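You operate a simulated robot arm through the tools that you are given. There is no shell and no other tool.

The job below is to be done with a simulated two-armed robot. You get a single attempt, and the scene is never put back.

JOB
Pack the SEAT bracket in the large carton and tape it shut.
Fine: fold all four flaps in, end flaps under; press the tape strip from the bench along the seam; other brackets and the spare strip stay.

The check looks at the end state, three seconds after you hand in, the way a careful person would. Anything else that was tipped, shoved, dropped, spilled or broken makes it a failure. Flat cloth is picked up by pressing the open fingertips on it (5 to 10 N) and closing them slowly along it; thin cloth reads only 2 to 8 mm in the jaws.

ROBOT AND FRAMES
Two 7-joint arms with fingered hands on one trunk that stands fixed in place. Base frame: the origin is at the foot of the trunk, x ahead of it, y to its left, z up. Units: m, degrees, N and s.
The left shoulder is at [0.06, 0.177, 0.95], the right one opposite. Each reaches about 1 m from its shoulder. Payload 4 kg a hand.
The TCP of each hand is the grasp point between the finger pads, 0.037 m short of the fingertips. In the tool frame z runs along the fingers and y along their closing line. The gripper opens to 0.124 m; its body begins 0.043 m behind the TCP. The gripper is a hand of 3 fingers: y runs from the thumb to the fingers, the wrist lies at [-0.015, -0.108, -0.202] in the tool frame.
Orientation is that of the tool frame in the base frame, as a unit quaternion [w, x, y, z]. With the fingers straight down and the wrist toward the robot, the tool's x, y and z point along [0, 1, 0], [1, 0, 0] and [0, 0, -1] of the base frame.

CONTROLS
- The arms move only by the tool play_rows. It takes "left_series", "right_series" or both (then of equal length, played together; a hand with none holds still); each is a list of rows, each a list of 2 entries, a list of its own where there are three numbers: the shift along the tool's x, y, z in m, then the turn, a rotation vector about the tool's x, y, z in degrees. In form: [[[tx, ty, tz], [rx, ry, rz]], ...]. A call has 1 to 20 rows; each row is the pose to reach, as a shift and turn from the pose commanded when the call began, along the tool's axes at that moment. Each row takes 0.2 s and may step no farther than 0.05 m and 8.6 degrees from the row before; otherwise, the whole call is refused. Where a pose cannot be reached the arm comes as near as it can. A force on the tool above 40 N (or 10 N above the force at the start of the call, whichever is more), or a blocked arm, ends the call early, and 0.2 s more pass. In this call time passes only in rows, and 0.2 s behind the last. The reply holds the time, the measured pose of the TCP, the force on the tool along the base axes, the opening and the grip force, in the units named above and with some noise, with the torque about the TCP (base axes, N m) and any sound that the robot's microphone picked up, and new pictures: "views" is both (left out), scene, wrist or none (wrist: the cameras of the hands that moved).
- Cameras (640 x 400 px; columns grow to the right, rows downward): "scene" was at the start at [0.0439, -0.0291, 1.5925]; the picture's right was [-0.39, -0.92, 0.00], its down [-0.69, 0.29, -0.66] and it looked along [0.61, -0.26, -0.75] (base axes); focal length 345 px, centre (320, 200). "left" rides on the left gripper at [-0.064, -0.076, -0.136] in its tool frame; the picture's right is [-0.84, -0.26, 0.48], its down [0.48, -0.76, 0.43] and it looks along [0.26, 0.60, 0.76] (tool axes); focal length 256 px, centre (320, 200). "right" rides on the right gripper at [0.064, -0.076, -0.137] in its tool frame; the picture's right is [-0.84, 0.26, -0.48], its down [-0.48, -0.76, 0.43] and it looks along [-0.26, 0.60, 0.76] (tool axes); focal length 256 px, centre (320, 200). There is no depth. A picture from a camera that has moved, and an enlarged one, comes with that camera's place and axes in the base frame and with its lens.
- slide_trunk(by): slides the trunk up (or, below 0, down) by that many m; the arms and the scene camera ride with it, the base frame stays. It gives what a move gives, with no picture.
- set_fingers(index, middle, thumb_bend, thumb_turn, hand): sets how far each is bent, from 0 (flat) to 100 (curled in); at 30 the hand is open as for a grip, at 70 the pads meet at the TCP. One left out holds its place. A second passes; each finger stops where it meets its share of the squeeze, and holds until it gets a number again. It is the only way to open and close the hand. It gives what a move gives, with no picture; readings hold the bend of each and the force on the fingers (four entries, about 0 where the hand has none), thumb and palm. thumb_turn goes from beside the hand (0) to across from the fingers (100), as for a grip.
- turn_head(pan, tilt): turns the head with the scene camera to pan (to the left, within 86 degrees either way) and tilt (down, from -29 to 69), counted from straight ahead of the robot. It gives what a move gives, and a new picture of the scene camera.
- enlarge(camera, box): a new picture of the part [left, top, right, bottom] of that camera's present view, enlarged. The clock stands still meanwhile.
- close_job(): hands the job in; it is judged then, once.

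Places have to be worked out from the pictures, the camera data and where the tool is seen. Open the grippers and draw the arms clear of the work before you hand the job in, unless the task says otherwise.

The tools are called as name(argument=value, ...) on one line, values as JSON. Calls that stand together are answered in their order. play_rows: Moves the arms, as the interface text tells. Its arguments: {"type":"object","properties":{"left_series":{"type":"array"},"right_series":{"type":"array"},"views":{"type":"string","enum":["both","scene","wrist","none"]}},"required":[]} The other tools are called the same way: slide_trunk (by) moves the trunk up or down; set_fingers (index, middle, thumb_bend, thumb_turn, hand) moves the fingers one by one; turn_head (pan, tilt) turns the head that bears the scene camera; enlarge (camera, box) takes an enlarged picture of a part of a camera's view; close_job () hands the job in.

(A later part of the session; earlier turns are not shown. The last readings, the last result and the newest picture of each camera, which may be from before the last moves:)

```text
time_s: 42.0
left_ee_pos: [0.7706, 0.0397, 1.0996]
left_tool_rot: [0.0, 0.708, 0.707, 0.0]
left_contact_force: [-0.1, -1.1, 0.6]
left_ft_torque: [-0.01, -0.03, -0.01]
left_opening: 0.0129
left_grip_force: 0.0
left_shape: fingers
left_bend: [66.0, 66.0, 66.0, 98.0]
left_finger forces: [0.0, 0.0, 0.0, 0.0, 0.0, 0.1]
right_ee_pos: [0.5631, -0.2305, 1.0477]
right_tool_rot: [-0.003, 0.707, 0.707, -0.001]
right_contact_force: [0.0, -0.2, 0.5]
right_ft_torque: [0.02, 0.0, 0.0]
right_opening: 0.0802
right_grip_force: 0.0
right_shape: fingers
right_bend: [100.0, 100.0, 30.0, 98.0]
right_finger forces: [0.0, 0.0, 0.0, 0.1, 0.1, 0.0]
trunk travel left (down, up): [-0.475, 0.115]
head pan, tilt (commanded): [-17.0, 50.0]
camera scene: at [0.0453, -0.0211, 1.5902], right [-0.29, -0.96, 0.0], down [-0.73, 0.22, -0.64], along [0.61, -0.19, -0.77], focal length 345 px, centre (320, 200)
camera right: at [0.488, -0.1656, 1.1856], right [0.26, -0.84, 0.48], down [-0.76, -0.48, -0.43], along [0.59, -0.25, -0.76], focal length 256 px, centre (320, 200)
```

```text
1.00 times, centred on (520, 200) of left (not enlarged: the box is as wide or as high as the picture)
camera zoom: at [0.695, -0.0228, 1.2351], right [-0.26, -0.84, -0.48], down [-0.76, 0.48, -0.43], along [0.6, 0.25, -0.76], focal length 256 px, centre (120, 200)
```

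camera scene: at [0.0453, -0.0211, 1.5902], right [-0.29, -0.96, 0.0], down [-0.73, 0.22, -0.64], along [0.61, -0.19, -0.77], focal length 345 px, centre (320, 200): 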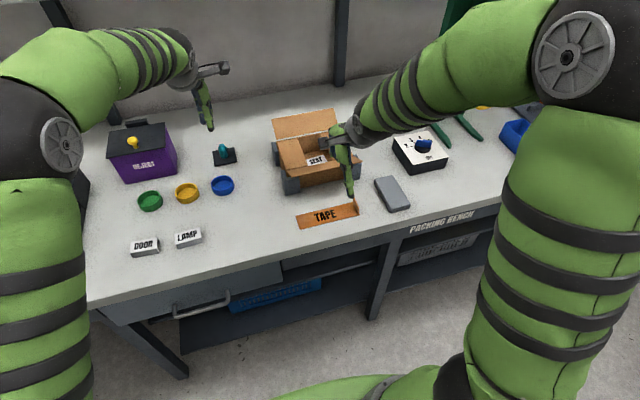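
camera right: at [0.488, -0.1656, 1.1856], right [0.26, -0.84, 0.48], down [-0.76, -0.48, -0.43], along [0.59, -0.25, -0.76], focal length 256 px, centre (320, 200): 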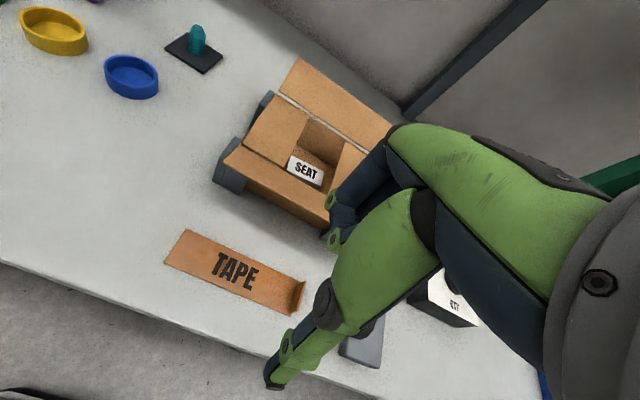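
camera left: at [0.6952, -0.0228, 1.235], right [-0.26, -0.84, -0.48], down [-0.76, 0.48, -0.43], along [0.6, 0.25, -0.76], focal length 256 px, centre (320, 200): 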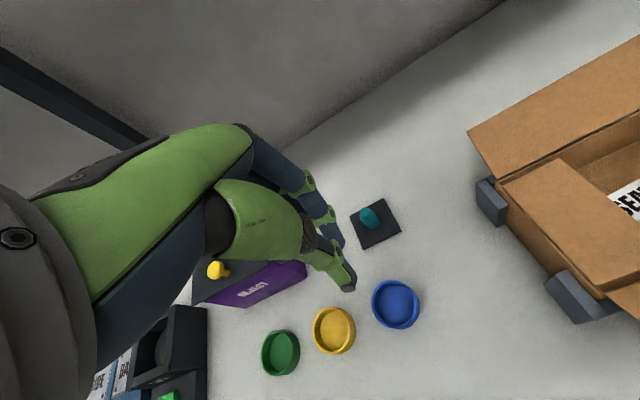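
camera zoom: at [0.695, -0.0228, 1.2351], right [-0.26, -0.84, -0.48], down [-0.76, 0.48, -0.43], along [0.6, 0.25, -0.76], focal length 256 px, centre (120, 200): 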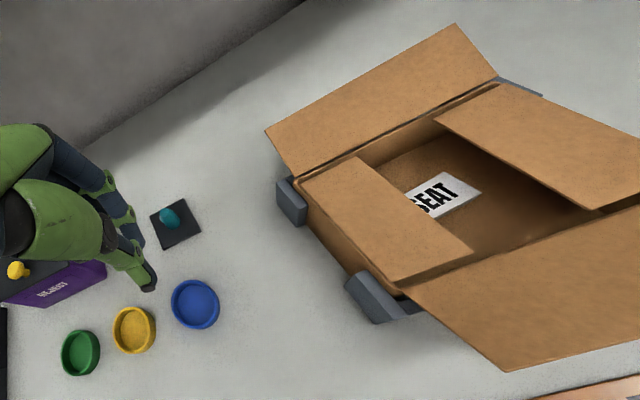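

The flap's outer edge is at about (0.649, 0.961), leaning 38° above horizontal. I bend the thumb partway, tilt the right hand 25° forward and bring the thumb tip to just in front of and below that edge.

set_fingers(hand="right", thumb_bend=56)

play_rows(right_series=[[[0, 0, 0], [-8, 0, 0]], [[0, 0, 0], [-16.5, 0, 0]], [[0, 0, 0.01], [-25, 0, 0]], [[0, 0.01, 0.04], [-25, 0, 0]], [[0, 0.025, 0.07], [-25, 0, 0]], [[0, 0.037, 0.08], [-25, 0, 0]]], views="both")

enlarge(camera="scene", box=[220, 80, 400, 220])

enlarge(camera="left", box=[400, 0, 640, 400])

```text
time_s: 43.0
left_ee_pos: [0.77, 0.0405, 1.0998]
left_tool_rot: [0.001, 0.708, 0.706, 0.0]
left_contact_force: [0.2, -0.7, -0.4]
left_ft_torque: [0.01, 0.0, -0.02]
left_opening: 0.0126
left_grip_force: 0.1
left_shape: fingers
left_bend: [66.0, 66.0, 66.0, 98.0]
left_finger forces: [0.1, 0.0, 0.0, 0.0, 0.0, 0.0]
right_ee_pos: [0.5639, -0.2288, 1.0482]
right_tool_rot: [-0.002, 0.706, 0.708, -0.001]
right_contact_force: [-0.4, 0.2, 0.2]
right_ft_torque: [-0.02, -0.01, 0.0]
right_opening: 0.0725
right_grip_force: 0.1
right_shape: fingers
right_bend: [100.0, 100.0, 54.0, 97.0]
right_finger forces: [0.0, 0.0, 0.0, 0.0, 0.1, 0.1]
trunk travel left (down, up): [-0.475, 0.115]
head pan, tilt (commanded): [-17.0, 50.0]
```

```text
time_s: 44.4
left_ee_pos: [0.7698, 0.0407, 1.0993]
left_tool_rot: [0.0, 0.708, 0.707, 0.0]
left_contact_force: [0.5, 0.0, -0.3]
left_ft_torque: [-0.03, -0.02, 0.01]
left_opening: 0.013
left_grip_force: 0.1
left_shape: fingers
left_bend: [66.0, 66.0, 66.0, 98.0]
left_finger forces: [0.0, 0.0, 0.1, 0.0, 0.0, 0.0]
right_ee_pos: [0.5995, -0.23, 0.9691]
right_tool_rot: [0.152, 0.69, 0.691, 0.153]
right_contact_force: [-0.1, -1.0, 0.1]
right_ft_torque: [0.01, -0.01, 0.0]
right_opening: 0.0723
right_grip_force: 0.0
right_shape: fingers
right_bend: [100.0, 100.0, 54.0, 97.0]
right_finger forces: [0.1, 0.0, 0.1, 0.0, 0.1, 0.1]
trunk travel left (down, up): [-0.475, 0.115]
head pan, tilt (commanded): [-17.0, 50.0]
camera scene: at [0.0454, -0.0212, 1.5902], right [-0.29, -0.96, 0.0], down [-0.73, 0.22, -0.64], along [0.61, -0.19, -0.77], focal length 345 px, centre (320, 200)
camera right: at [0.4735, -0.1656, 1.062], right [0.03, -0.84, 0.54], down [-0.51, -0.48, -0.71], along [0.86, -0.25, -0.44], focal length 256 px, centre (320, 200)
```

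scene: 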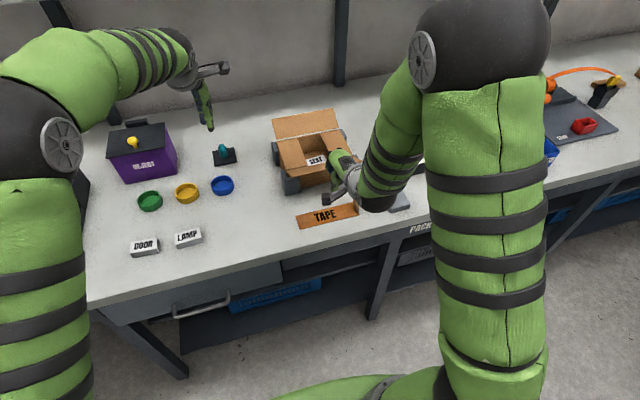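
right: 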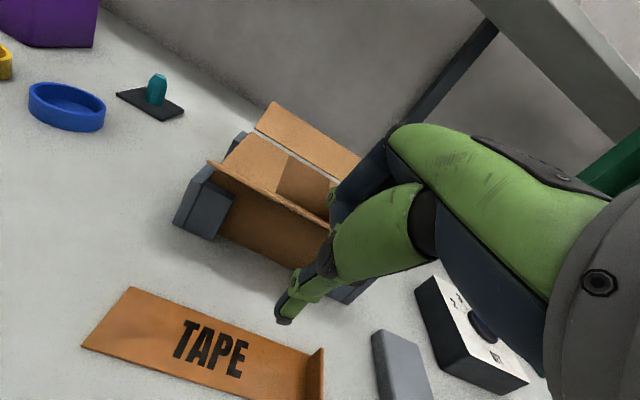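

```text
2.86 times, centred on (310, 150) of scene
camera zoom: at [0.0454, -0.0212, 1.5902], right [-0.29, -0.96, 0.0], down [-0.73, 0.22, -0.64], along [0.61, -0.19, -0.77], focal length 985 px, centre (349, 343)
```

zoom: 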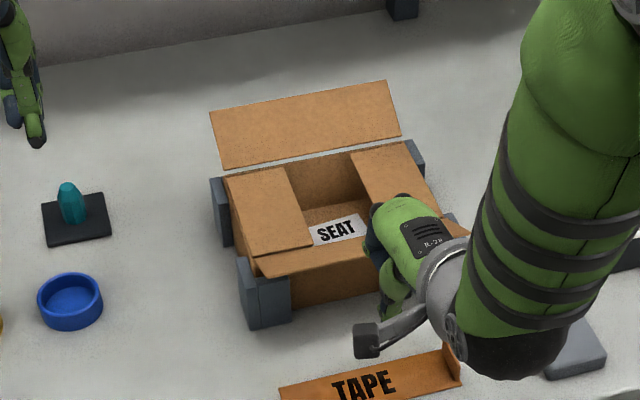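

```text
1.00 times, centred on (520, 200) of left (not enlarged: the box is as wide or as high as the picture)
camera zoom: at [0.6951, -0.023, 1.235], right [-0.26, -0.84, -0.48], down [-0.76, 0.48, -0.43], along [0.6, 0.25, -0.76], focal length 256 px, centre (120, 200)
```

zoom: 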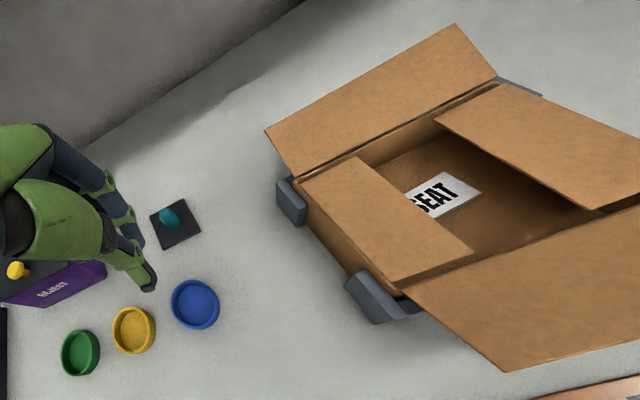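

The thumb is in position in front of the flap. I tilt 15° more and follow the flap's own arc, up and forward together, so the thumb lifts the edge instead of jamming it.

play_rows(right_series=[[[0, 0.0106, -0.0039], [-7.5, 0, 0]], [[0, 0.0231, -0.0069], [-15, 0, 0]], [[0, 0.0365, -0.0072], [-15, 0, 0]], [[0, 0.0463, -0.0082], [-15, 0, 0]], [[0, 0.0529, -0.0106], [-15, 0, 0]], [[0, 0.0596, -0.013], [-15, 0, 0]], [[0, 0.0651, -0.0143], [-15, 0, 0]], [[0, 0.0711, -0.0154], [-15, 0, 0]]], views="both")

enlarge(camera="scene", box=[220, 80, 400, 220])

enlarge(camera="left", box=[400, 0, 640, 400])

```text
time_s: 46.2
left_ee_pos: [0.7708, 0.04, 1.0989]
left_tool_rot: [0.0, 0.708, 0.706, 0.0]
left_contact_force: [-0.3, 0.6, -0.1]
left_ft_torque: [-0.01, 0.04, 0.0]
left_opening: 0.0125
left_grip_force: 0.0
left_shape: fingers
left_bend: [66.0, 66.0, 66.0, 98.0]
left_finger forces: [0.0, 0.0, 0.0, 0.0, 0.0, 0.0]
right_ee_pos: [0.6574, -0.2308, 1.0131]
right_tool_rot: [0.241, 0.664, 0.665, 0.241]
right_contact_force: [0.1, 0.4, 0.6]
right_ft_torque: [0.0, 0.0, -0.02]
right_opening: 0.0725
right_grip_force: 0.1
right_shape: fingers
right_bend: [100.0, 100.0, 54.0, 97.0]
right_finger forces: [0.1, 0.0, 0.0, 0.1, 0.1, 0.1]
trunk travel left (down, up): [-0.475, 0.115]
head pan, tilt (commanded): [-17.0, 50.0]
camera scene: at [0.0453, -0.0212, 1.5902], right [-0.29, -0.96, 0.0], down [-0.73, 0.22, -0.64], along [0.61, -0.19, -0.77], focal length 345 px, centre (320, 200)
camera right: at [0.5124, -0.1662, 1.0699], right [-0.11, -0.84, 0.53], down [-0.31, -0.48, -0.82], along [0.95, -0.25, -0.2], focal length 256 px, centre (320, 200)
```

scene: 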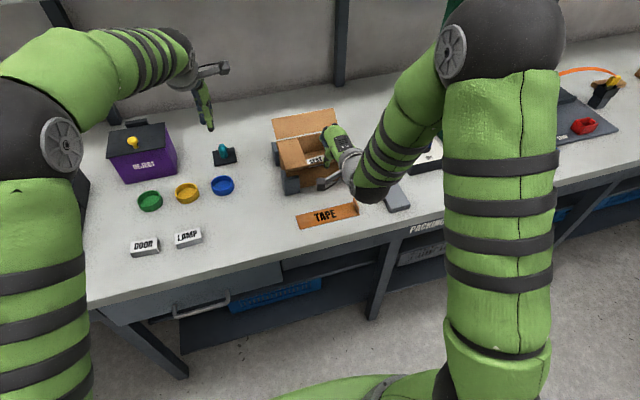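
right: 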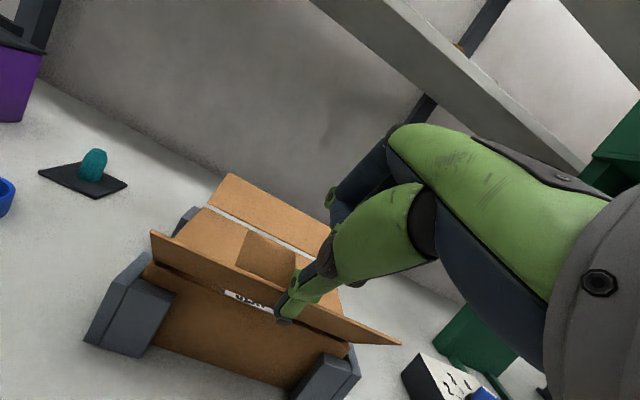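

```text
2.86 times, centred on (310, 150) of scene
camera zoom: at [0.0453, -0.0212, 1.5902], right [-0.29, -0.96, 0.0], down [-0.73, 0.22, -0.64], along [0.61, -0.19, -0.77], focal length 985 px, centre (349, 343)
```

zoom: 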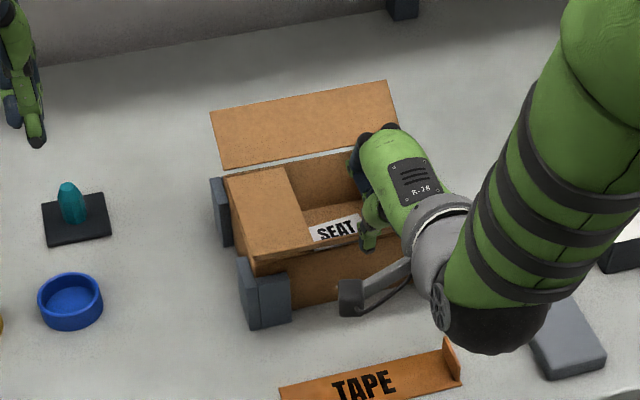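

```text
1.00 times, centred on (520, 200) of left (not enlarged: the box is as wide or as high as the picture)
camera zoom: at [0.695, -0.0228, 1.2351], right [-0.26, -0.84, -0.48], down [-0.76, 0.48, -0.43], along [0.6, 0.25, -0.76], focal length 256 px, centre (120, 200)
```

zoom: 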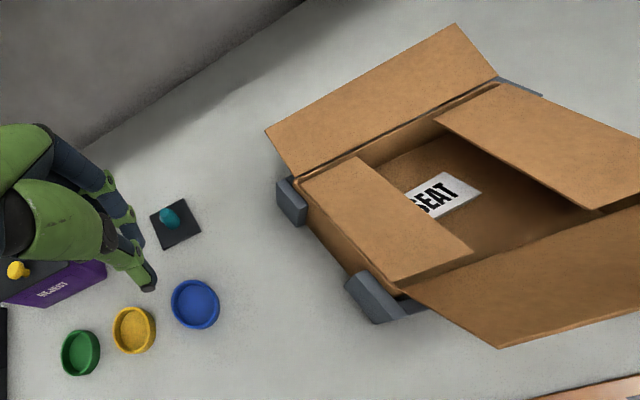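

The flap is lifting freely with no force build-up. I carry on along the arc past vertical and over into the carton.

play_rows(right_series=[[[0, 0.0061, 0.0012], [0, 0, 0]], [[0, 0.0112, 0.003], [0, 0, 0]], [[0, 0.0168, 0.0049], [0, 0, 0]], [[0, 0.0216, 0.0077], [0, 0, 0]], [[0, 0.0268, 0.011], [0, 0, 0]], [[0, 0.0315, 0.0146], [0, 0, 0]], [[0, 0.0358, 0.0189], [0, 0, 0]], [[0, 0.0394, 0.0239], [0, 0, 0]], [[0, 0.0426, 0.0286], [0, 0, 0]], [[0, 0.0459, 0.0332], [0, 0, 0]]], views="both")

enlarge(camera="scene", box=[220, 80, 400, 220])

enlarge(camera="left", box=[400, 0, 640, 400])

```text
time_s: 48.4
left_ee_pos: [0.7717, 0.0394, 1.0992]
left_tool_rot: [0.0, 0.708, 0.706, 0.0]
left_contact_force: [0.4, -0.1, 0.5]
left_ft_torque: [-0.03, 0.0, 0.02]
left_opening: 0.013
left_grip_force: 0.1
left_shape: fingers
left_bend: [66.0, 66.0, 66.0, 98.0]
left_finger forces: [0.1, 0.0, 0.1, 0.1, 0.0, 0.1]
right_ee_pos: [0.7146, -0.2303, 1.0165]
right_tool_rot: [0.24, 0.665, 0.666, 0.24]
right_contact_force: [0.3, -0.2, -0.4]
right_ft_torque: [-0.03, 0.01, 0.0]
right_opening: 0.0723
right_grip_force: 0.0
right_shape: fingers
right_bend: [100.0, 100.0, 54.0, 97.0]
right_finger forces: [0.0, 0.0, 0.0, 0.1, 0.1, 0.0]
trunk travel left (down, up): [-0.475, 0.115]
head pan, tilt (commanded): [-17.0, 50.0]
camera scene: at [0.0454, -0.0211, 1.5902], right [-0.29, -0.96, 0.0], down [-0.73, 0.22, -0.64], along [0.61, -0.19, -0.77], focal length 345 px, centre (320, 200)
camera right: at [0.5686, -0.1658, 1.0736], right [-0.11, -0.84, 0.54], down [-0.31, -0.48, -0.82], along [0.95, -0.25, -0.2], focal length 256 px, centre (320, 200)
```

scene: 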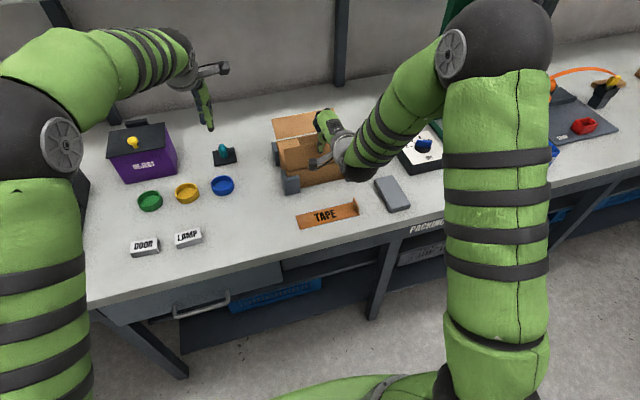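
right: 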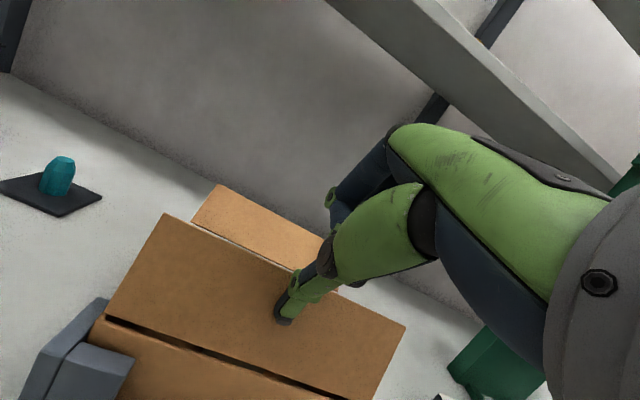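

```text
2.86 times, centred on (310, 150) of scene
camera zoom: at [0.0454, -0.0211, 1.5902], right [-0.29, -0.96, 0.0], down [-0.73, 0.22, -0.64], along [0.61, -0.19, -0.77], focal length 985 px, centre (349, 343)
```

zoom: 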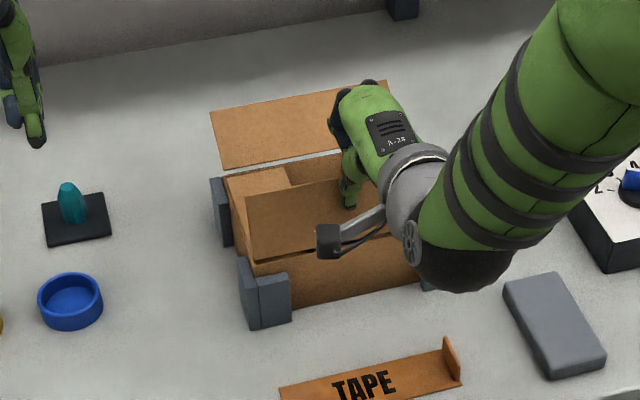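

```text
1.00 times, centred on (520, 200) of left (not enlarged: the box is as wide or as high as the picture)
camera zoom: at [0.6951, -0.0228, 1.2351], right [-0.26, -0.84, -0.48], down [-0.76, 0.48, -0.43], along [0.6, 0.25, -0.76], focal length 256 px, centre (120, 200)
```

zoom: 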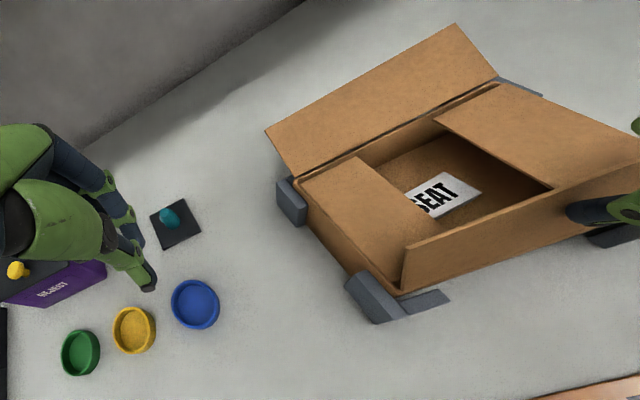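

The front flap is just past vertical. I continue forward and down to lay it over the end flaps.

play_rows(right_series=[[[0, 0.0043, 0.0095], [0, 0, 0]], [[0, 0.0073, 0.0199], [0, 0, 0]], [[0, 0.0097, 0.031], [0, 0, 0]], [[0, 0.0107, 0.0423], [0, 0, 0]], [[0, 0.0108, 0.0515], [0, 0, 0]], [[0, 0.01, 0.0587], [0, 0, 0]]], views="both")

enlarge(camera="scene", box=[220, 80, 400, 220])

enlarge(camera="left", box=[400, 0, 640, 400])

```text
time_s: 49.8
left_ee_pos: [0.7692, 0.0404, 1.1005]
left_tool_rot: [0.001, 0.707, 0.707, 0.0]
left_contact_force: [0.6, -0.6, -0.4]
left_ft_torque: [0.03, -0.01, 0.02]
left_opening: 0.0129
left_grip_force: 0.0
left_shape: fingers
left_bend: [66.0, 66.0, 66.0, 98.0]
left_finger forces: [0.1, 0.0, 0.0, 0.0, 0.1, 0.0]
right_ee_pos: [0.7583, -0.2295, 0.9807]
right_tool_rot: [0.24, 0.664, 0.665, 0.242]
right_contact_force: [-3.1, -0.3, 9.0]
right_ft_torque: [0.04, 0.25, 0.04]
right_opening: 0.0724
right_grip_force: 4.1
right_shape: fingers
right_bend: [100.0, 100.0, 54.0, 98.0]
right_finger forces: [0.0, 0.1, 0.1, 0.0, 9.1, 0.0]
trunk travel left (down, up): [-0.475, 0.115]
head pan, tilt (commanded): [-17.0, 50.0]
camera scene: at [0.0439, -0.021, 1.5905], right [-0.29, -0.96, 0.0], down [-0.73, 0.22, -0.64], along [0.62, -0.19, -0.77], focal length 345 px, centre (320, 200)
camera right: at [0.6132, -0.1655, 1.0363], right [-0.11, -0.84, 0.53], down [-0.3, -0.48, -0.82], along [0.95, -0.25, -0.2], focal length 256 px, centre (320, 200)
```

scene: 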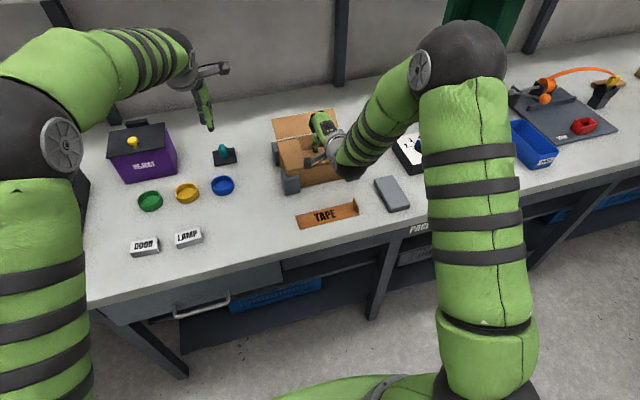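
right: 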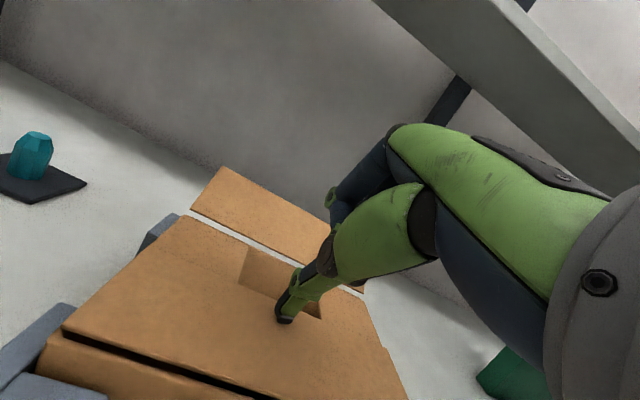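

```text
2.86 times, centred on (310, 150) of scene
camera zoom: at [0.0439, -0.021, 1.5905], right [-0.29, -0.96, 0.0], down [-0.73, 0.22, -0.64], along [0.62, -0.19, -0.77], focal length 985 px, centre (349, 343)
```

zoom: 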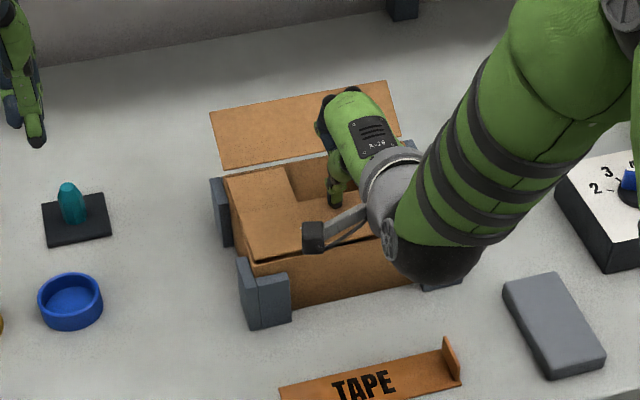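

```text
1.00 times, centred on (520, 200) of left (not enlarged: the box is as wide or as high as the picture)
camera zoom: at [0.694, -0.0228, 1.236], right [-0.26, -0.84, -0.48], down [-0.76, 0.48, -0.44], along [0.6, 0.25, -0.76], focal length 256 px, centre (120, 200)
```

zoom: 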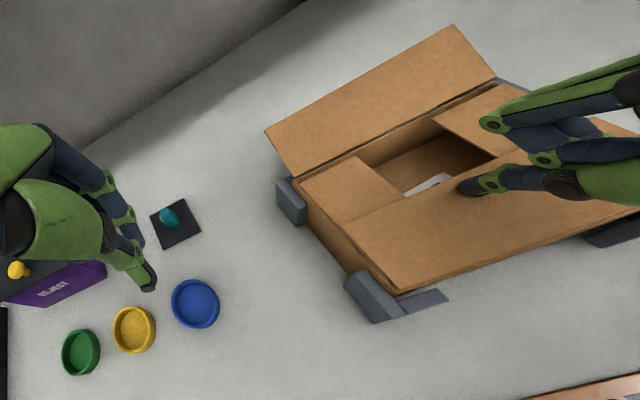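

The front flap lies flat over both end flaps. I lift the right hand off and straighten it to vertical, then check that the flap stays down.

play_rows(right_series=[[[0, 0.0064, -0.0077], [0, 0, 0]], [[0, 0.0193, -0.023], [0, 0, 0]], [[0, 0.032, -0.038], [8, 0, 0]], [[0, 0.045, -0.054], [16, 0, 0]], [[0, 0.0514, -0.0613], [24, 0, 0]], [[0, 0.0514, -0.0613], [32, 0, 0]], [[0, 0.0514, -0.0613], [40, 0, 0]]], views="none")

set_fingers(hand="right", index=44, middle=44, thumb_bend=30)

play_rows(right_series=[[[0, 0, 0], [0, 0, 0]]], views="both")

enlarge(camera="left", box=[400, 0, 640, 400])

enlarge(camera="scene", box=[220, 60, 400, 220])

```text
time_s: 51.4
left_ee_pos: [0.7721, 0.04, 1.0998]
left_tool_rot: [-0.001, 0.708, 0.707, 0.0]
left_contact_force: [0.6, -0.3, 0.5]
left_ft_torque: [-0.01, 0.0, -0.02]
left_opening: 0.0128
left_grip_force: 0.2
left_shape: fingers
left_bend: [66.0, 66.0, 66.0, 98.0]
left_finger forces: [0.0, 0.0, 0.1, 0.0, 0.0, 0.1]
right_ee_pos: [0.7602, -0.2282, 1.0587]
right_tool_rot: [-0.002, 0.706, 0.708, -0.003]
right_contact_force: [-0.5, 0.8, -0.2]
right_ft_torque: [0.01, 0.0, -0.03]
right_opening: 0.0724
right_grip_force: 0.1
right_shape: fingers
right_bend: [100.0, 100.0, 54.0, 97.0]
right_finger forces: [0.1, 0.0, 0.0, 0.0, 0.0, 0.0]
trunk travel left (down, up): [-0.475, 0.115]
head pan, tilt (commanded): [-17.0, 50.0]
```

```text
time_s: 52.4
left_ee_pos: [0.77, 0.0407, 1.0981]
left_tool_rot: [0.001, 0.708, 0.706, 0.0]
left_contact_force: [-1.4, 0.1, 0.2]
left_ft_torque: [-0.01, -0.01, 0.0]
left_opening: 0.0126
left_grip_force: 0.0
left_shape: fingers
left_bend: [66.0, 66.0, 66.0, 98.0]
left_finger forces: [0.1, 0.0, 0.0, 0.1, 0.0, 0.0]
right_ee_pos: [0.7609, -0.2296, 1.0584]
right_tool_rot: [-0.002, 0.706, 0.708, -0.002]
right_contact_force: [-0.1, -0.2, -0.8]
right_ft_torque: [-0.01, 0.01, 0.0]
right_opening: 0.1018
right_grip_force: 0.1
right_shape: fingers
right_bend: [44.0, 44.0, 30.0, 97.0]
right_finger forces: [0.1, 0.0, 0.0, 0.0, 0.0, 0.0]
trunk travel left (down, up): [-0.475, 0.115]
head pan, tilt (commanded): [-17.0, 50.0]
```

```text
time_s: 52.8
left_ee_pos: [0.7699, 0.0403, 1.1002]
left_tool_rot: [0.0, 0.708, 0.706, 0.0]
left_contact_force: [-0.6, 0.1, -0.4]
left_ft_torque: [-0.03, 0.02, -0.02]
left_opening: 0.0129
left_grip_force: 0.1
left_shape: fingers
left_bend: [66.0, 66.0, 66.0, 98.0]
left_finger forces: [0.0, 0.0, 0.1, 0.0, 0.1, 0.0]
right_ee_pos: [0.7584, -0.2308, 1.0567]
right_tool_rot: [-0.001, 0.706, 0.708, -0.002]
right_contact_force: [-0.9, 0.4, -0.6]
right_ft_torque: [-0.03, 0.0, -0.01]
right_opening: 0.1018
right_grip_force: 0.0
right_shape: fingers
right_bend: [44.0, 44.0, 30.0, 97.0]
right_finger forces: [0.0, 0.0, 0.0, 0.0, 0.0, 0.0]
trunk travel left (down, up): [-0.475, 0.115]
head pan, tilt (commanded): [-17.0, 50.0]
camera scene: at [0.0453, -0.0211, 1.5902], right [-0.29, -0.96, 0.0], down [-0.73, 0.22, -0.64], along [0.61, -0.19, -0.77], focal length 345 px, centre (320, 200)
camera right: at [0.6843, -0.1654, 1.1957], right [0.26, -0.84, 0.48], down [-0.76, -0.48, -0.43], along [0.59, -0.25, -0.76], focal length 256 px, centre (320, 200)
```

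scene: 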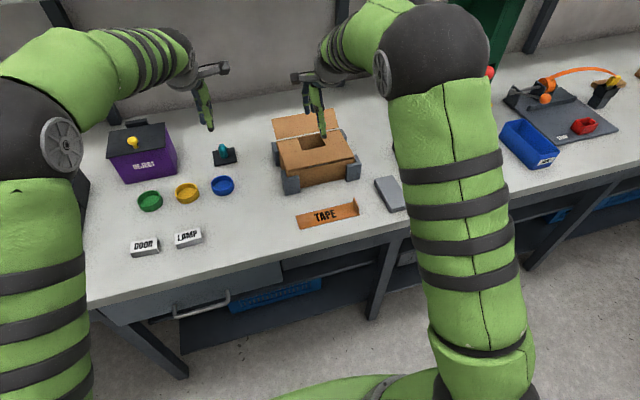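
right: 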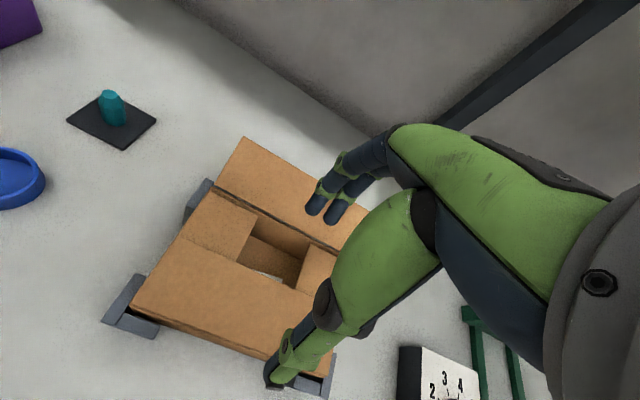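

```text
1.00 times, centred on (520, 200) of left (not enlarged: the box is as wide or as high as the picture)
camera zoom: at [0.6951, -0.0228, 1.2351], right [-0.26, -0.84, -0.48], down [-0.76, 0.48, -0.43], along [0.6, 0.25, -0.76], focal length 256 px, centre (120, 200)
```

zoom: 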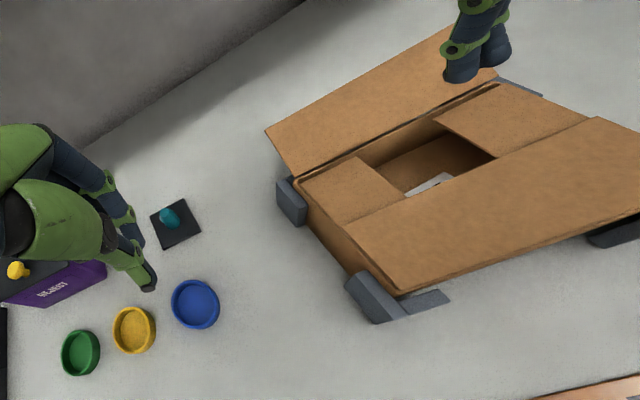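

```text
2.50 times, centred on (310, 140) of scene
camera zoom: at [0.0453, -0.0211, 1.5902], right [-0.29, -0.96, 0.0], down [-0.73, 0.22, -0.64], along [0.61, -0.19, -0.77], focal length 862 px, centre (345, 350)
```

zoom: 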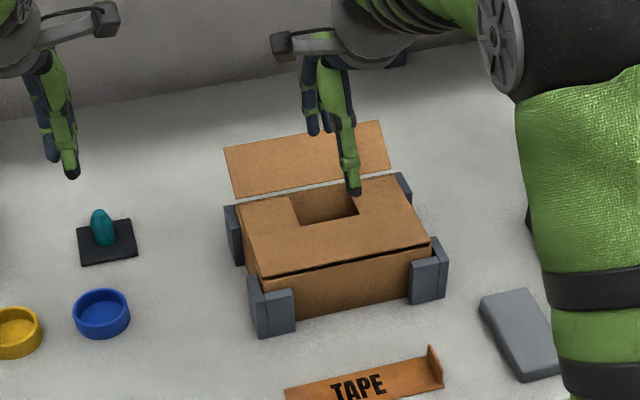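

The front flap stays folded. I now take the open right hand over the back flap so the two fingers come down behind it and the thumb stays in front.

play_rows(right_series=[[[0, 0.025, 0], [0, 0, 0]], [[0, 0.055, 0], [0, 0, 0]], [[0, 0.085, 0.005], [0, 0, 0]], [[0, 0.11, 0.01], [0, 0, 0]], [[0, 0.127, 0.017], [0, 0, 0]], [[0, 0.127, 0.035], [0, 0, 0]], [[0, 0.127, 0.055], [0, 0, 0]], [[0, 0.127, 0.07], [0, 0, 0]], [[0, 0.127, 0.077], [0, 0, 0]]], views="both")

enlarge(camera="left", box=[400, 0, 640, 400])

enlarge(camera="scene", box=[220, 60, 400, 220])

```text
time_s: 54.8
left_ee_pos: [0.7697, 0.0393, 1.0977]
left_tool_rot: [0.0, 0.707, 0.707, 0.0]
left_contact_force: [-0.1, 0.6, -0.2]
left_ft_torque: [0.01, -0.04, -0.01]
left_opening: 0.0131
left_grip_force: 0.0
left_shape: fingers
left_bend: [66.0, 66.0, 66.0, 98.0]
left_finger forces: [0.1, 0.0, 0.0, 0.0, 0.0, 0.1]
right_ee_pos: [0.8867, -0.2289, 0.9791]
right_tool_rot: [-0.002, 0.707, 0.707, -0.003]
right_contact_force: [-0.5, 0.0, 0.9]
right_ft_torque: [-0.01, 0.01, 0.02]
right_opening: 0.102
right_grip_force: 0.1
right_shape: fingers
right_bend: [44.0, 44.0, 30.0, 97.0]
right_finger forces: [0.1, 0.0, 0.0, 0.0, 0.0, 0.1]
trunk travel left (down, up): [-0.475, 0.115]
head pan, tilt (commanded): [-17.0, 50.0]
camera scene: at [0.0454, -0.0212, 1.5902], right [-0.29, -0.96, 0.0], down [-0.73, 0.22, -0.64], along [0.61, -0.19, -0.77], focal length 345 px, centre (320, 200)
camera right: at [0.8116, -0.1649, 1.1176], right [0.26, -0.84, 0.48], down [-0.76, -0.48, -0.43], along [0.59, -0.25, -0.76], focal length 256 px, centre (320, 200)
```

scene: 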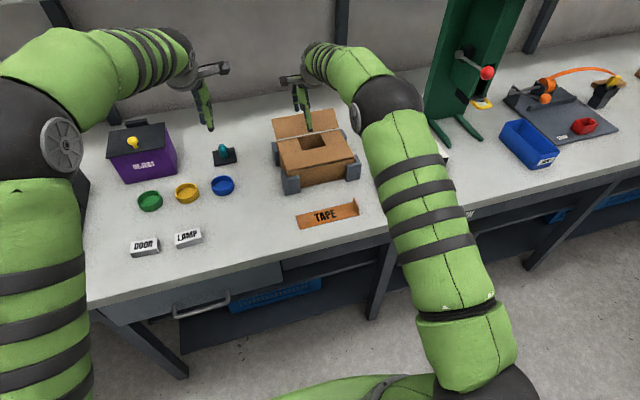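
right: 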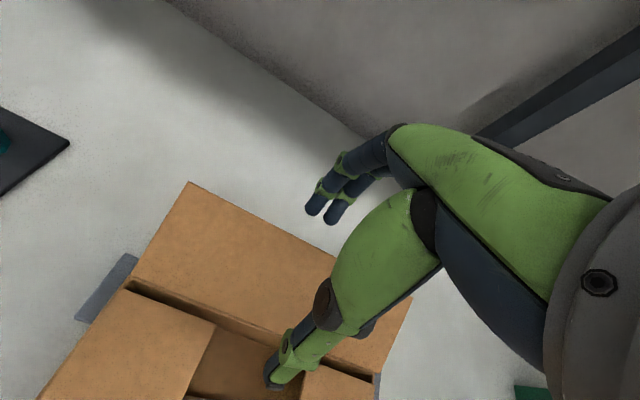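

```text
1.00 times, centred on (520, 200) of left (not enlarged: the box is as wide or as high as the picture)
camera zoom: at [0.6951, -0.0228, 1.2351], right [-0.26, -0.84, -0.48], down [-0.76, 0.48, -0.43], along [0.6, 0.25, -0.76], focal length 256 px, centre (120, 200)
```

zoom: 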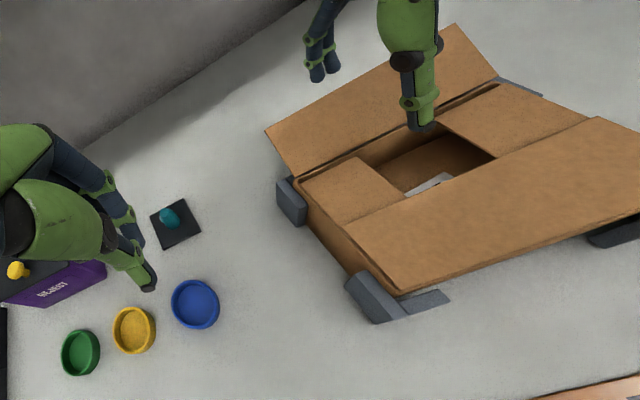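

```text
2.50 times, centred on (310, 140) of scene
camera zoom: at [0.0454, -0.0212, 1.5902], right [-0.29, -0.96, 0.0], down [-0.73, 0.22, -0.64], along [0.61, -0.19, -0.77], focal length 862 px, centre (345, 350)
```

zoom: 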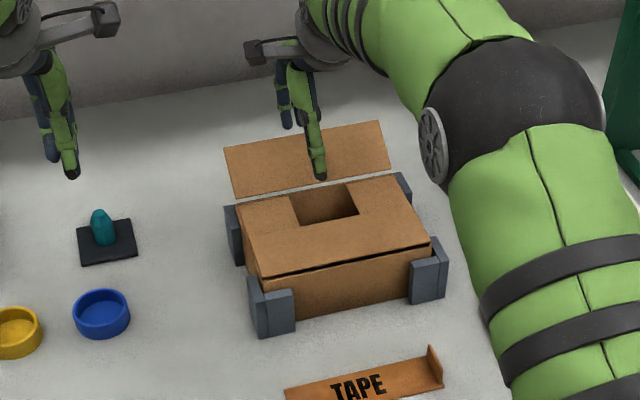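

The back flap leans further back than I thought: its edge is near (0.900, 0.950), about 29° above horizontal. I ease back and down a little, then bend the two fingers so their tips hook under that edge.

play_rows(right_series=[[[0, 0.006, 0.006], [0, 0, 0]], [[0, 0.01, 0.016], [0, 0, 0]], [[0, 0.01, 0.022], [0, 0, 0]]], views="none")

set_fingers(hand="right", index=60, middle=60)

enlarge(camera="right", box=[160, 100, 480, 400])

enlarge(camera="left", box=[480, 0, 640, 200])

```text
time_s: 55.6
left_ee_pos: [0.7707, 0.0399, 1.0992]
left_tool_rot: [0.0, 0.708, 0.706, 0.0]
left_contact_force: [0.5, 0.6, -0.6]
left_ft_torque: [0.02, 0.01, 0.01]
left_opening: 0.0127
left_grip_force: 0.1
left_shape: fingers
left_bend: [66.0, 66.0, 66.0, 98.0]
left_finger forces: [0.0, 0.1, 0.0, 0.0, 0.0, 0.0]
right_ee_pos: [0.8968, -0.2296, 0.9582]
right_tool_rot: [-0.002, 0.706, 0.708, -0.002]
right_contact_force: [-0.5, -0.6, 0.5]
right_ft_torque: [0.0, 0.01, 0.0]
right_opening: 0.1019
right_grip_force: 0.1
right_shape: fingers
right_bend: [44.0, 44.0, 30.0, 97.0]
right_finger forces: [0.0, 0.0, 0.0, 0.0, 0.0, 0.0]
trunk travel left (down, up): [-0.475, 0.115]
head pan, tilt (commanded): [-17.0, 50.0]
```

```text
time_s: 56.6
left_ee_pos: [0.7707, 0.04, 1.0998]
left_tool_rot: [0.0, 0.708, 0.706, 0.001]
left_contact_force: [-0.2, -0.5, -0.5]
left_ft_torque: [0.01, -0.02, -0.02]
left_opening: 0.0129
left_grip_force: 0.1
left_shape: fingers
left_bend: [66.0, 66.0, 66.0, 98.0]
left_finger forces: [0.0, 0.0, 0.0, 0.1, 0.1, 0.0]
right_ee_pos: [0.8956, -0.2296, 0.9577]
right_tool_rot: [-0.001, 0.707, 0.707, -0.002]
right_contact_force: [0.9, -0.2, 0.4]
right_ft_torque: [0.03, 0.02, 0.0]
right_opening: 0.0769
right_grip_force: 0.0
right_shape: fingers
right_bend: [60.0, 60.0, 30.0, 97.0]
right_finger forces: [0.1, 0.1, 0.0, 0.0, 0.1, 0.1]
trunk travel left (down, up): [-0.475, 0.115]
head pan, tilt (commanded): [-17.0, 50.0]
```

```text
1.33 times, centred on (320, 250) of right
camera zoom: at [0.821, -0.1652, 1.0961], right [0.26, -0.84, 0.48], down [-0.76, -0.48, -0.43], along [0.59, -0.25, -0.76], focal length 341 px, centre (320, 133)
```

zoom: 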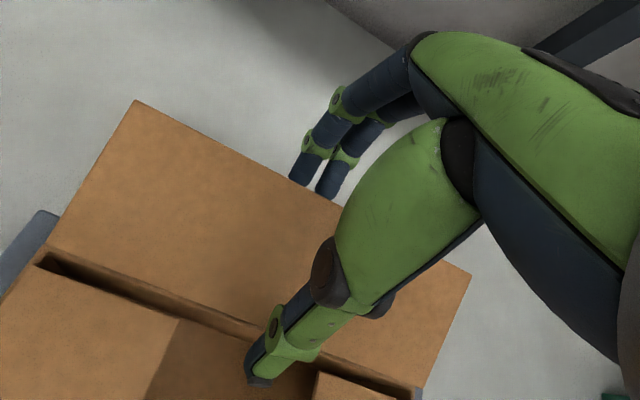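

```text
2.00 times, centred on (560, 100) of left
camera zoom: at [0.6951, -0.0228, 1.2351], right [-0.26, -0.84, -0.48], down [-0.76, 0.48, -0.43], along [0.6, 0.25, -0.76], focal length 512 px, centre (-160, 400)
```

zoom: 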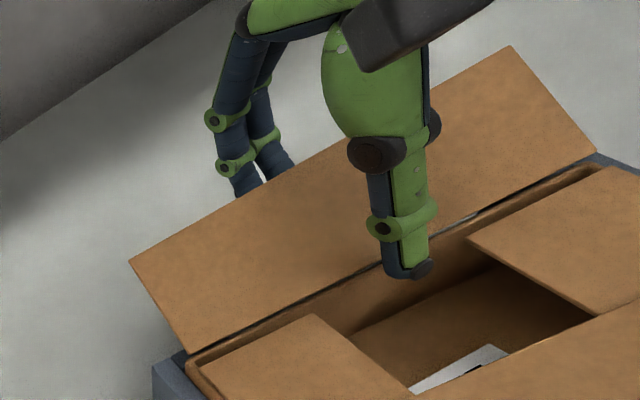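

The fingertips sit behind and below the back flap's edge. I pull in until they touch and then lift along the flap's arc.

play_rows(right_series=[[[0, -0.0076, -0.0003], [0, 0, 0]], [[0, -0.0156, -0.003], [0, 0, 0]], [[0, -0.0177, -0.0083], [0, 0, 0]], [[0, -0.0198, -0.0136], [0, 0, 0]], [[0, -0.0225, -0.018], [0, 0, 0]], [[0, -0.0253, -0.0223], [0, 0, 0]], [[0, -0.0288, -0.0262], [0, 0, 0]], [[0, -0.0323, -0.03], [0, 0, 0]]], views="both")

enlarge(camera="left", box=[480, 0, 640, 200])

```text
time_s: 58.4
left_ee_pos: [0.7704, 0.0401, 1.0986]
left_tool_rot: [0.0, 0.708, 0.707, 0.0]
left_contact_force: [-0.5, -0.7, 0.6]
left_ft_torque: [-0.01, 0.01, -0.05]
left_opening: 0.0127
left_grip_force: 0.0
left_shape: fingers
left_bend: [66.0, 66.0, 66.0, 98.0]
left_finger forces: [0.0, 0.0, 0.0, 0.0, 0.1, 0.1]
right_ee_pos: [0.8635, -0.23, 0.9874]
right_tool_rot: [-0.002, 0.707, 0.707, -0.002]
right_contact_force: [-0.7, 0.4, 0.7]
right_ft_torque: [0.01, 0.02, 0.01]
right_opening: 0.0773
right_grip_force: 0.1
right_shape: fingers
right_bend: [60.0, 60.0, 30.0, 97.0]
right_finger forces: [0.1, 0.1, 0.0, 0.0, 0.0, 0.1]
trunk travel left (down, up): [-0.475, 0.115]
head pan, tilt (commanded): [-17.0, 50.0]
camera scene: at [0.0453, -0.0211, 1.5902], right [-0.29, -0.96, 0.0], down [-0.73, 0.22, -0.64], along [0.61, -0.19, -0.77], focal length 345 px, centre (320, 200)
camera right: at [0.7888, -0.1654, 1.1259], right [0.26, -0.84, 0.48], down [-0.76, -0.48, -0.43], along [0.59, -0.25, -0.76], focal length 256 px, centre (320, 200)
```

scene: 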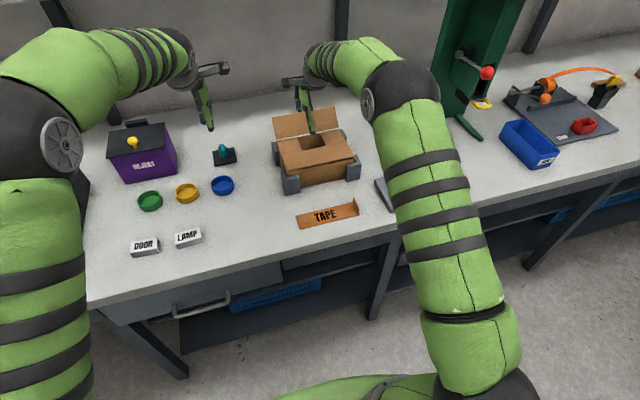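
right: 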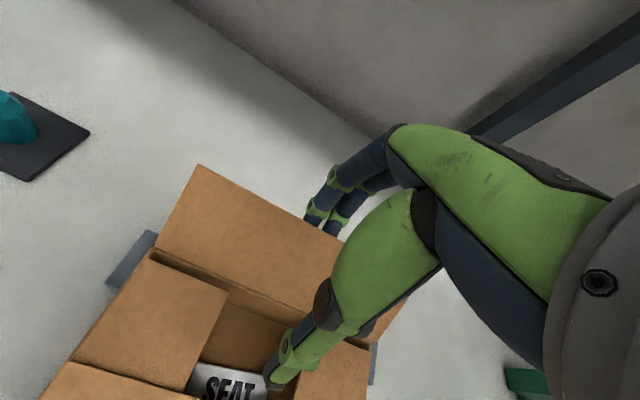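

```text
2.00 times, centred on (560, 100) of left
camera zoom: at [0.695, -0.0228, 1.2351], right [-0.26, -0.84, -0.48], down [-0.76, 0.48, -0.43], along [0.6, 0.25, -0.76], focal length 512 px, centre (-160, 400)
```

zoom: 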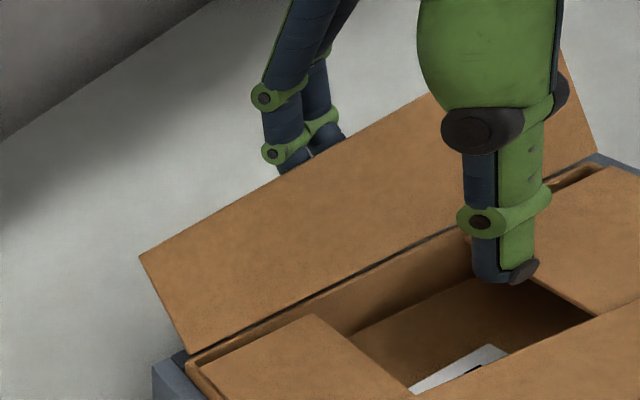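

The back flap is lifting without resistance. I continue the arc up past vertical.

play_rows(right_series=[[[0, -0.004, -0.0033], [0, 0, 0]], [[0, -0.0083, -0.0064], [0, 0, 0]], [[0, -0.0128, -0.0088], [0, 0, 0]], [[0, -0.0174, -0.0111], [0, 0, 0]], [[0, -0.0224, -0.0128], [0, 0, 0]], [[0, -0.0273, -0.0143], [0, 0, 0]], [[0, -0.0325, -0.0151], [0, 0, 0]], [[0, -0.0376, -0.0157], [0, 0, 0]], [[0, -0.0428, -0.0155], [0, 0, 0]], [[0, -0.0479, -0.0152], [0, 0, 0]], [[0, -0.053, -0.0141], [0, 0, 0]], [[0, -0.058, -0.013], [0, 0, 0]]], views="both")

enlarge(camera="left", box=[480, 0, 640, 200])

enlarge(camera="scene", box=[220, 60, 400, 220])

```text
time_s: 61.0
left_ee_pos: [0.7704, 0.0411, 1.0993]
left_tool_rot: [0.0, 0.707, 0.707, -0.001]
left_contact_force: [0.1, 0.0, -0.5]
left_ft_torque: [0.02, 0.03, 0.01]
left_opening: 0.0129
left_grip_force: 0.0
left_shape: fingers
left_bend: [66.0, 66.0, 66.0, 98.0]
left_finger forces: [0.0, 0.1, 0.0, 0.0, 0.0, 0.1]
right_ee_pos: [0.8067, -0.2298, 1.0021]
right_tool_rot: [-0.002, 0.706, 0.708, -0.002]
right_contact_force: [-0.2, -0.1, -0.1]
right_ft_torque: [0.01, 0.04, 0.0]
right_opening: 0.0773
right_grip_force: 0.0
right_shape: fingers
right_bend: [60.0, 60.0, 30.0, 97.0]
right_finger forces: [0.0, 0.1, 0.0, 0.0, 0.1, 0.0]
trunk travel left (down, up): [-0.475, 0.115]
head pan, tilt (commanded): [-17.0, 50.0]
camera scene: at [0.0452, -0.0211, 1.5902], right [-0.29, -0.96, 0.0], down [-0.73, 0.22, -0.64], along [0.61, -0.19, -0.77], focal length 345 px, centre (320, 200)
camera right: at [0.7308, -0.1654, 1.1395], right [0.26, -0.84, 0.48], down [-0.76, -0.48, -0.43], along [0.59, -0.25, -0.76], focal length 256 px, centre (320, 200)
```

scene: 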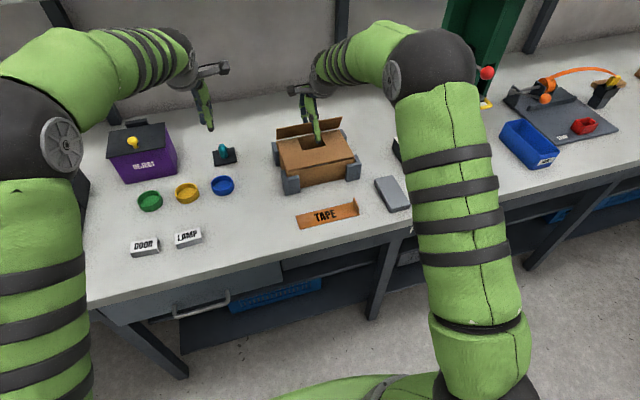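
right: 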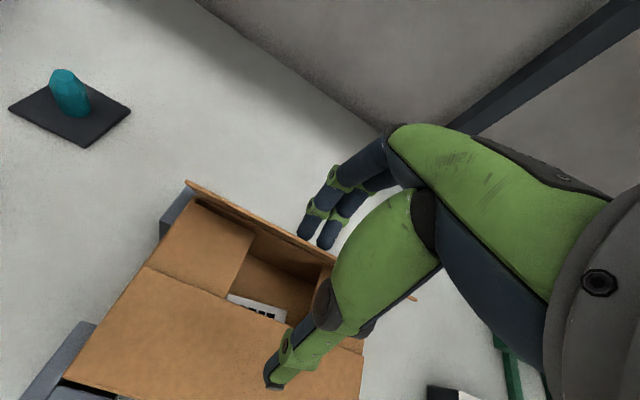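

```text
2.00 times, centred on (560, 100) of left
camera zoom: at [0.695, -0.0228, 1.2352], right [-0.26, -0.84, -0.48], down [-0.76, 0.48, -0.43], along [0.6, 0.25, -0.76], focal length 512 px, centre (-160, 400)
```

zoom: 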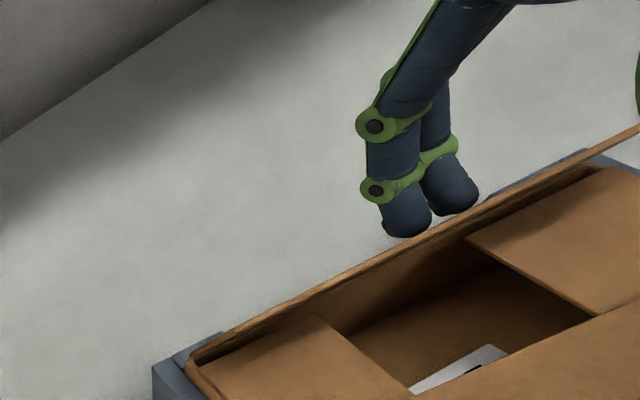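

```text
2.50 times, centred on (310, 140) of scene
camera zoom: at [0.0452, -0.0211, 1.5902], right [-0.29, -0.96, 0.0], down [-0.73, 0.22, -0.64], along [0.61, -0.19, -0.77], focal length 862 px, centre (345, 350)
```

zoom: 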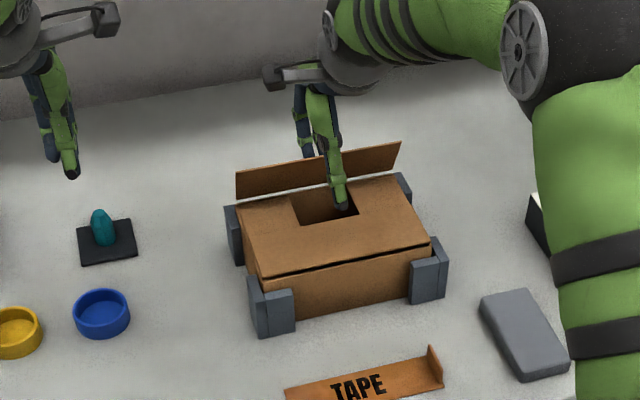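

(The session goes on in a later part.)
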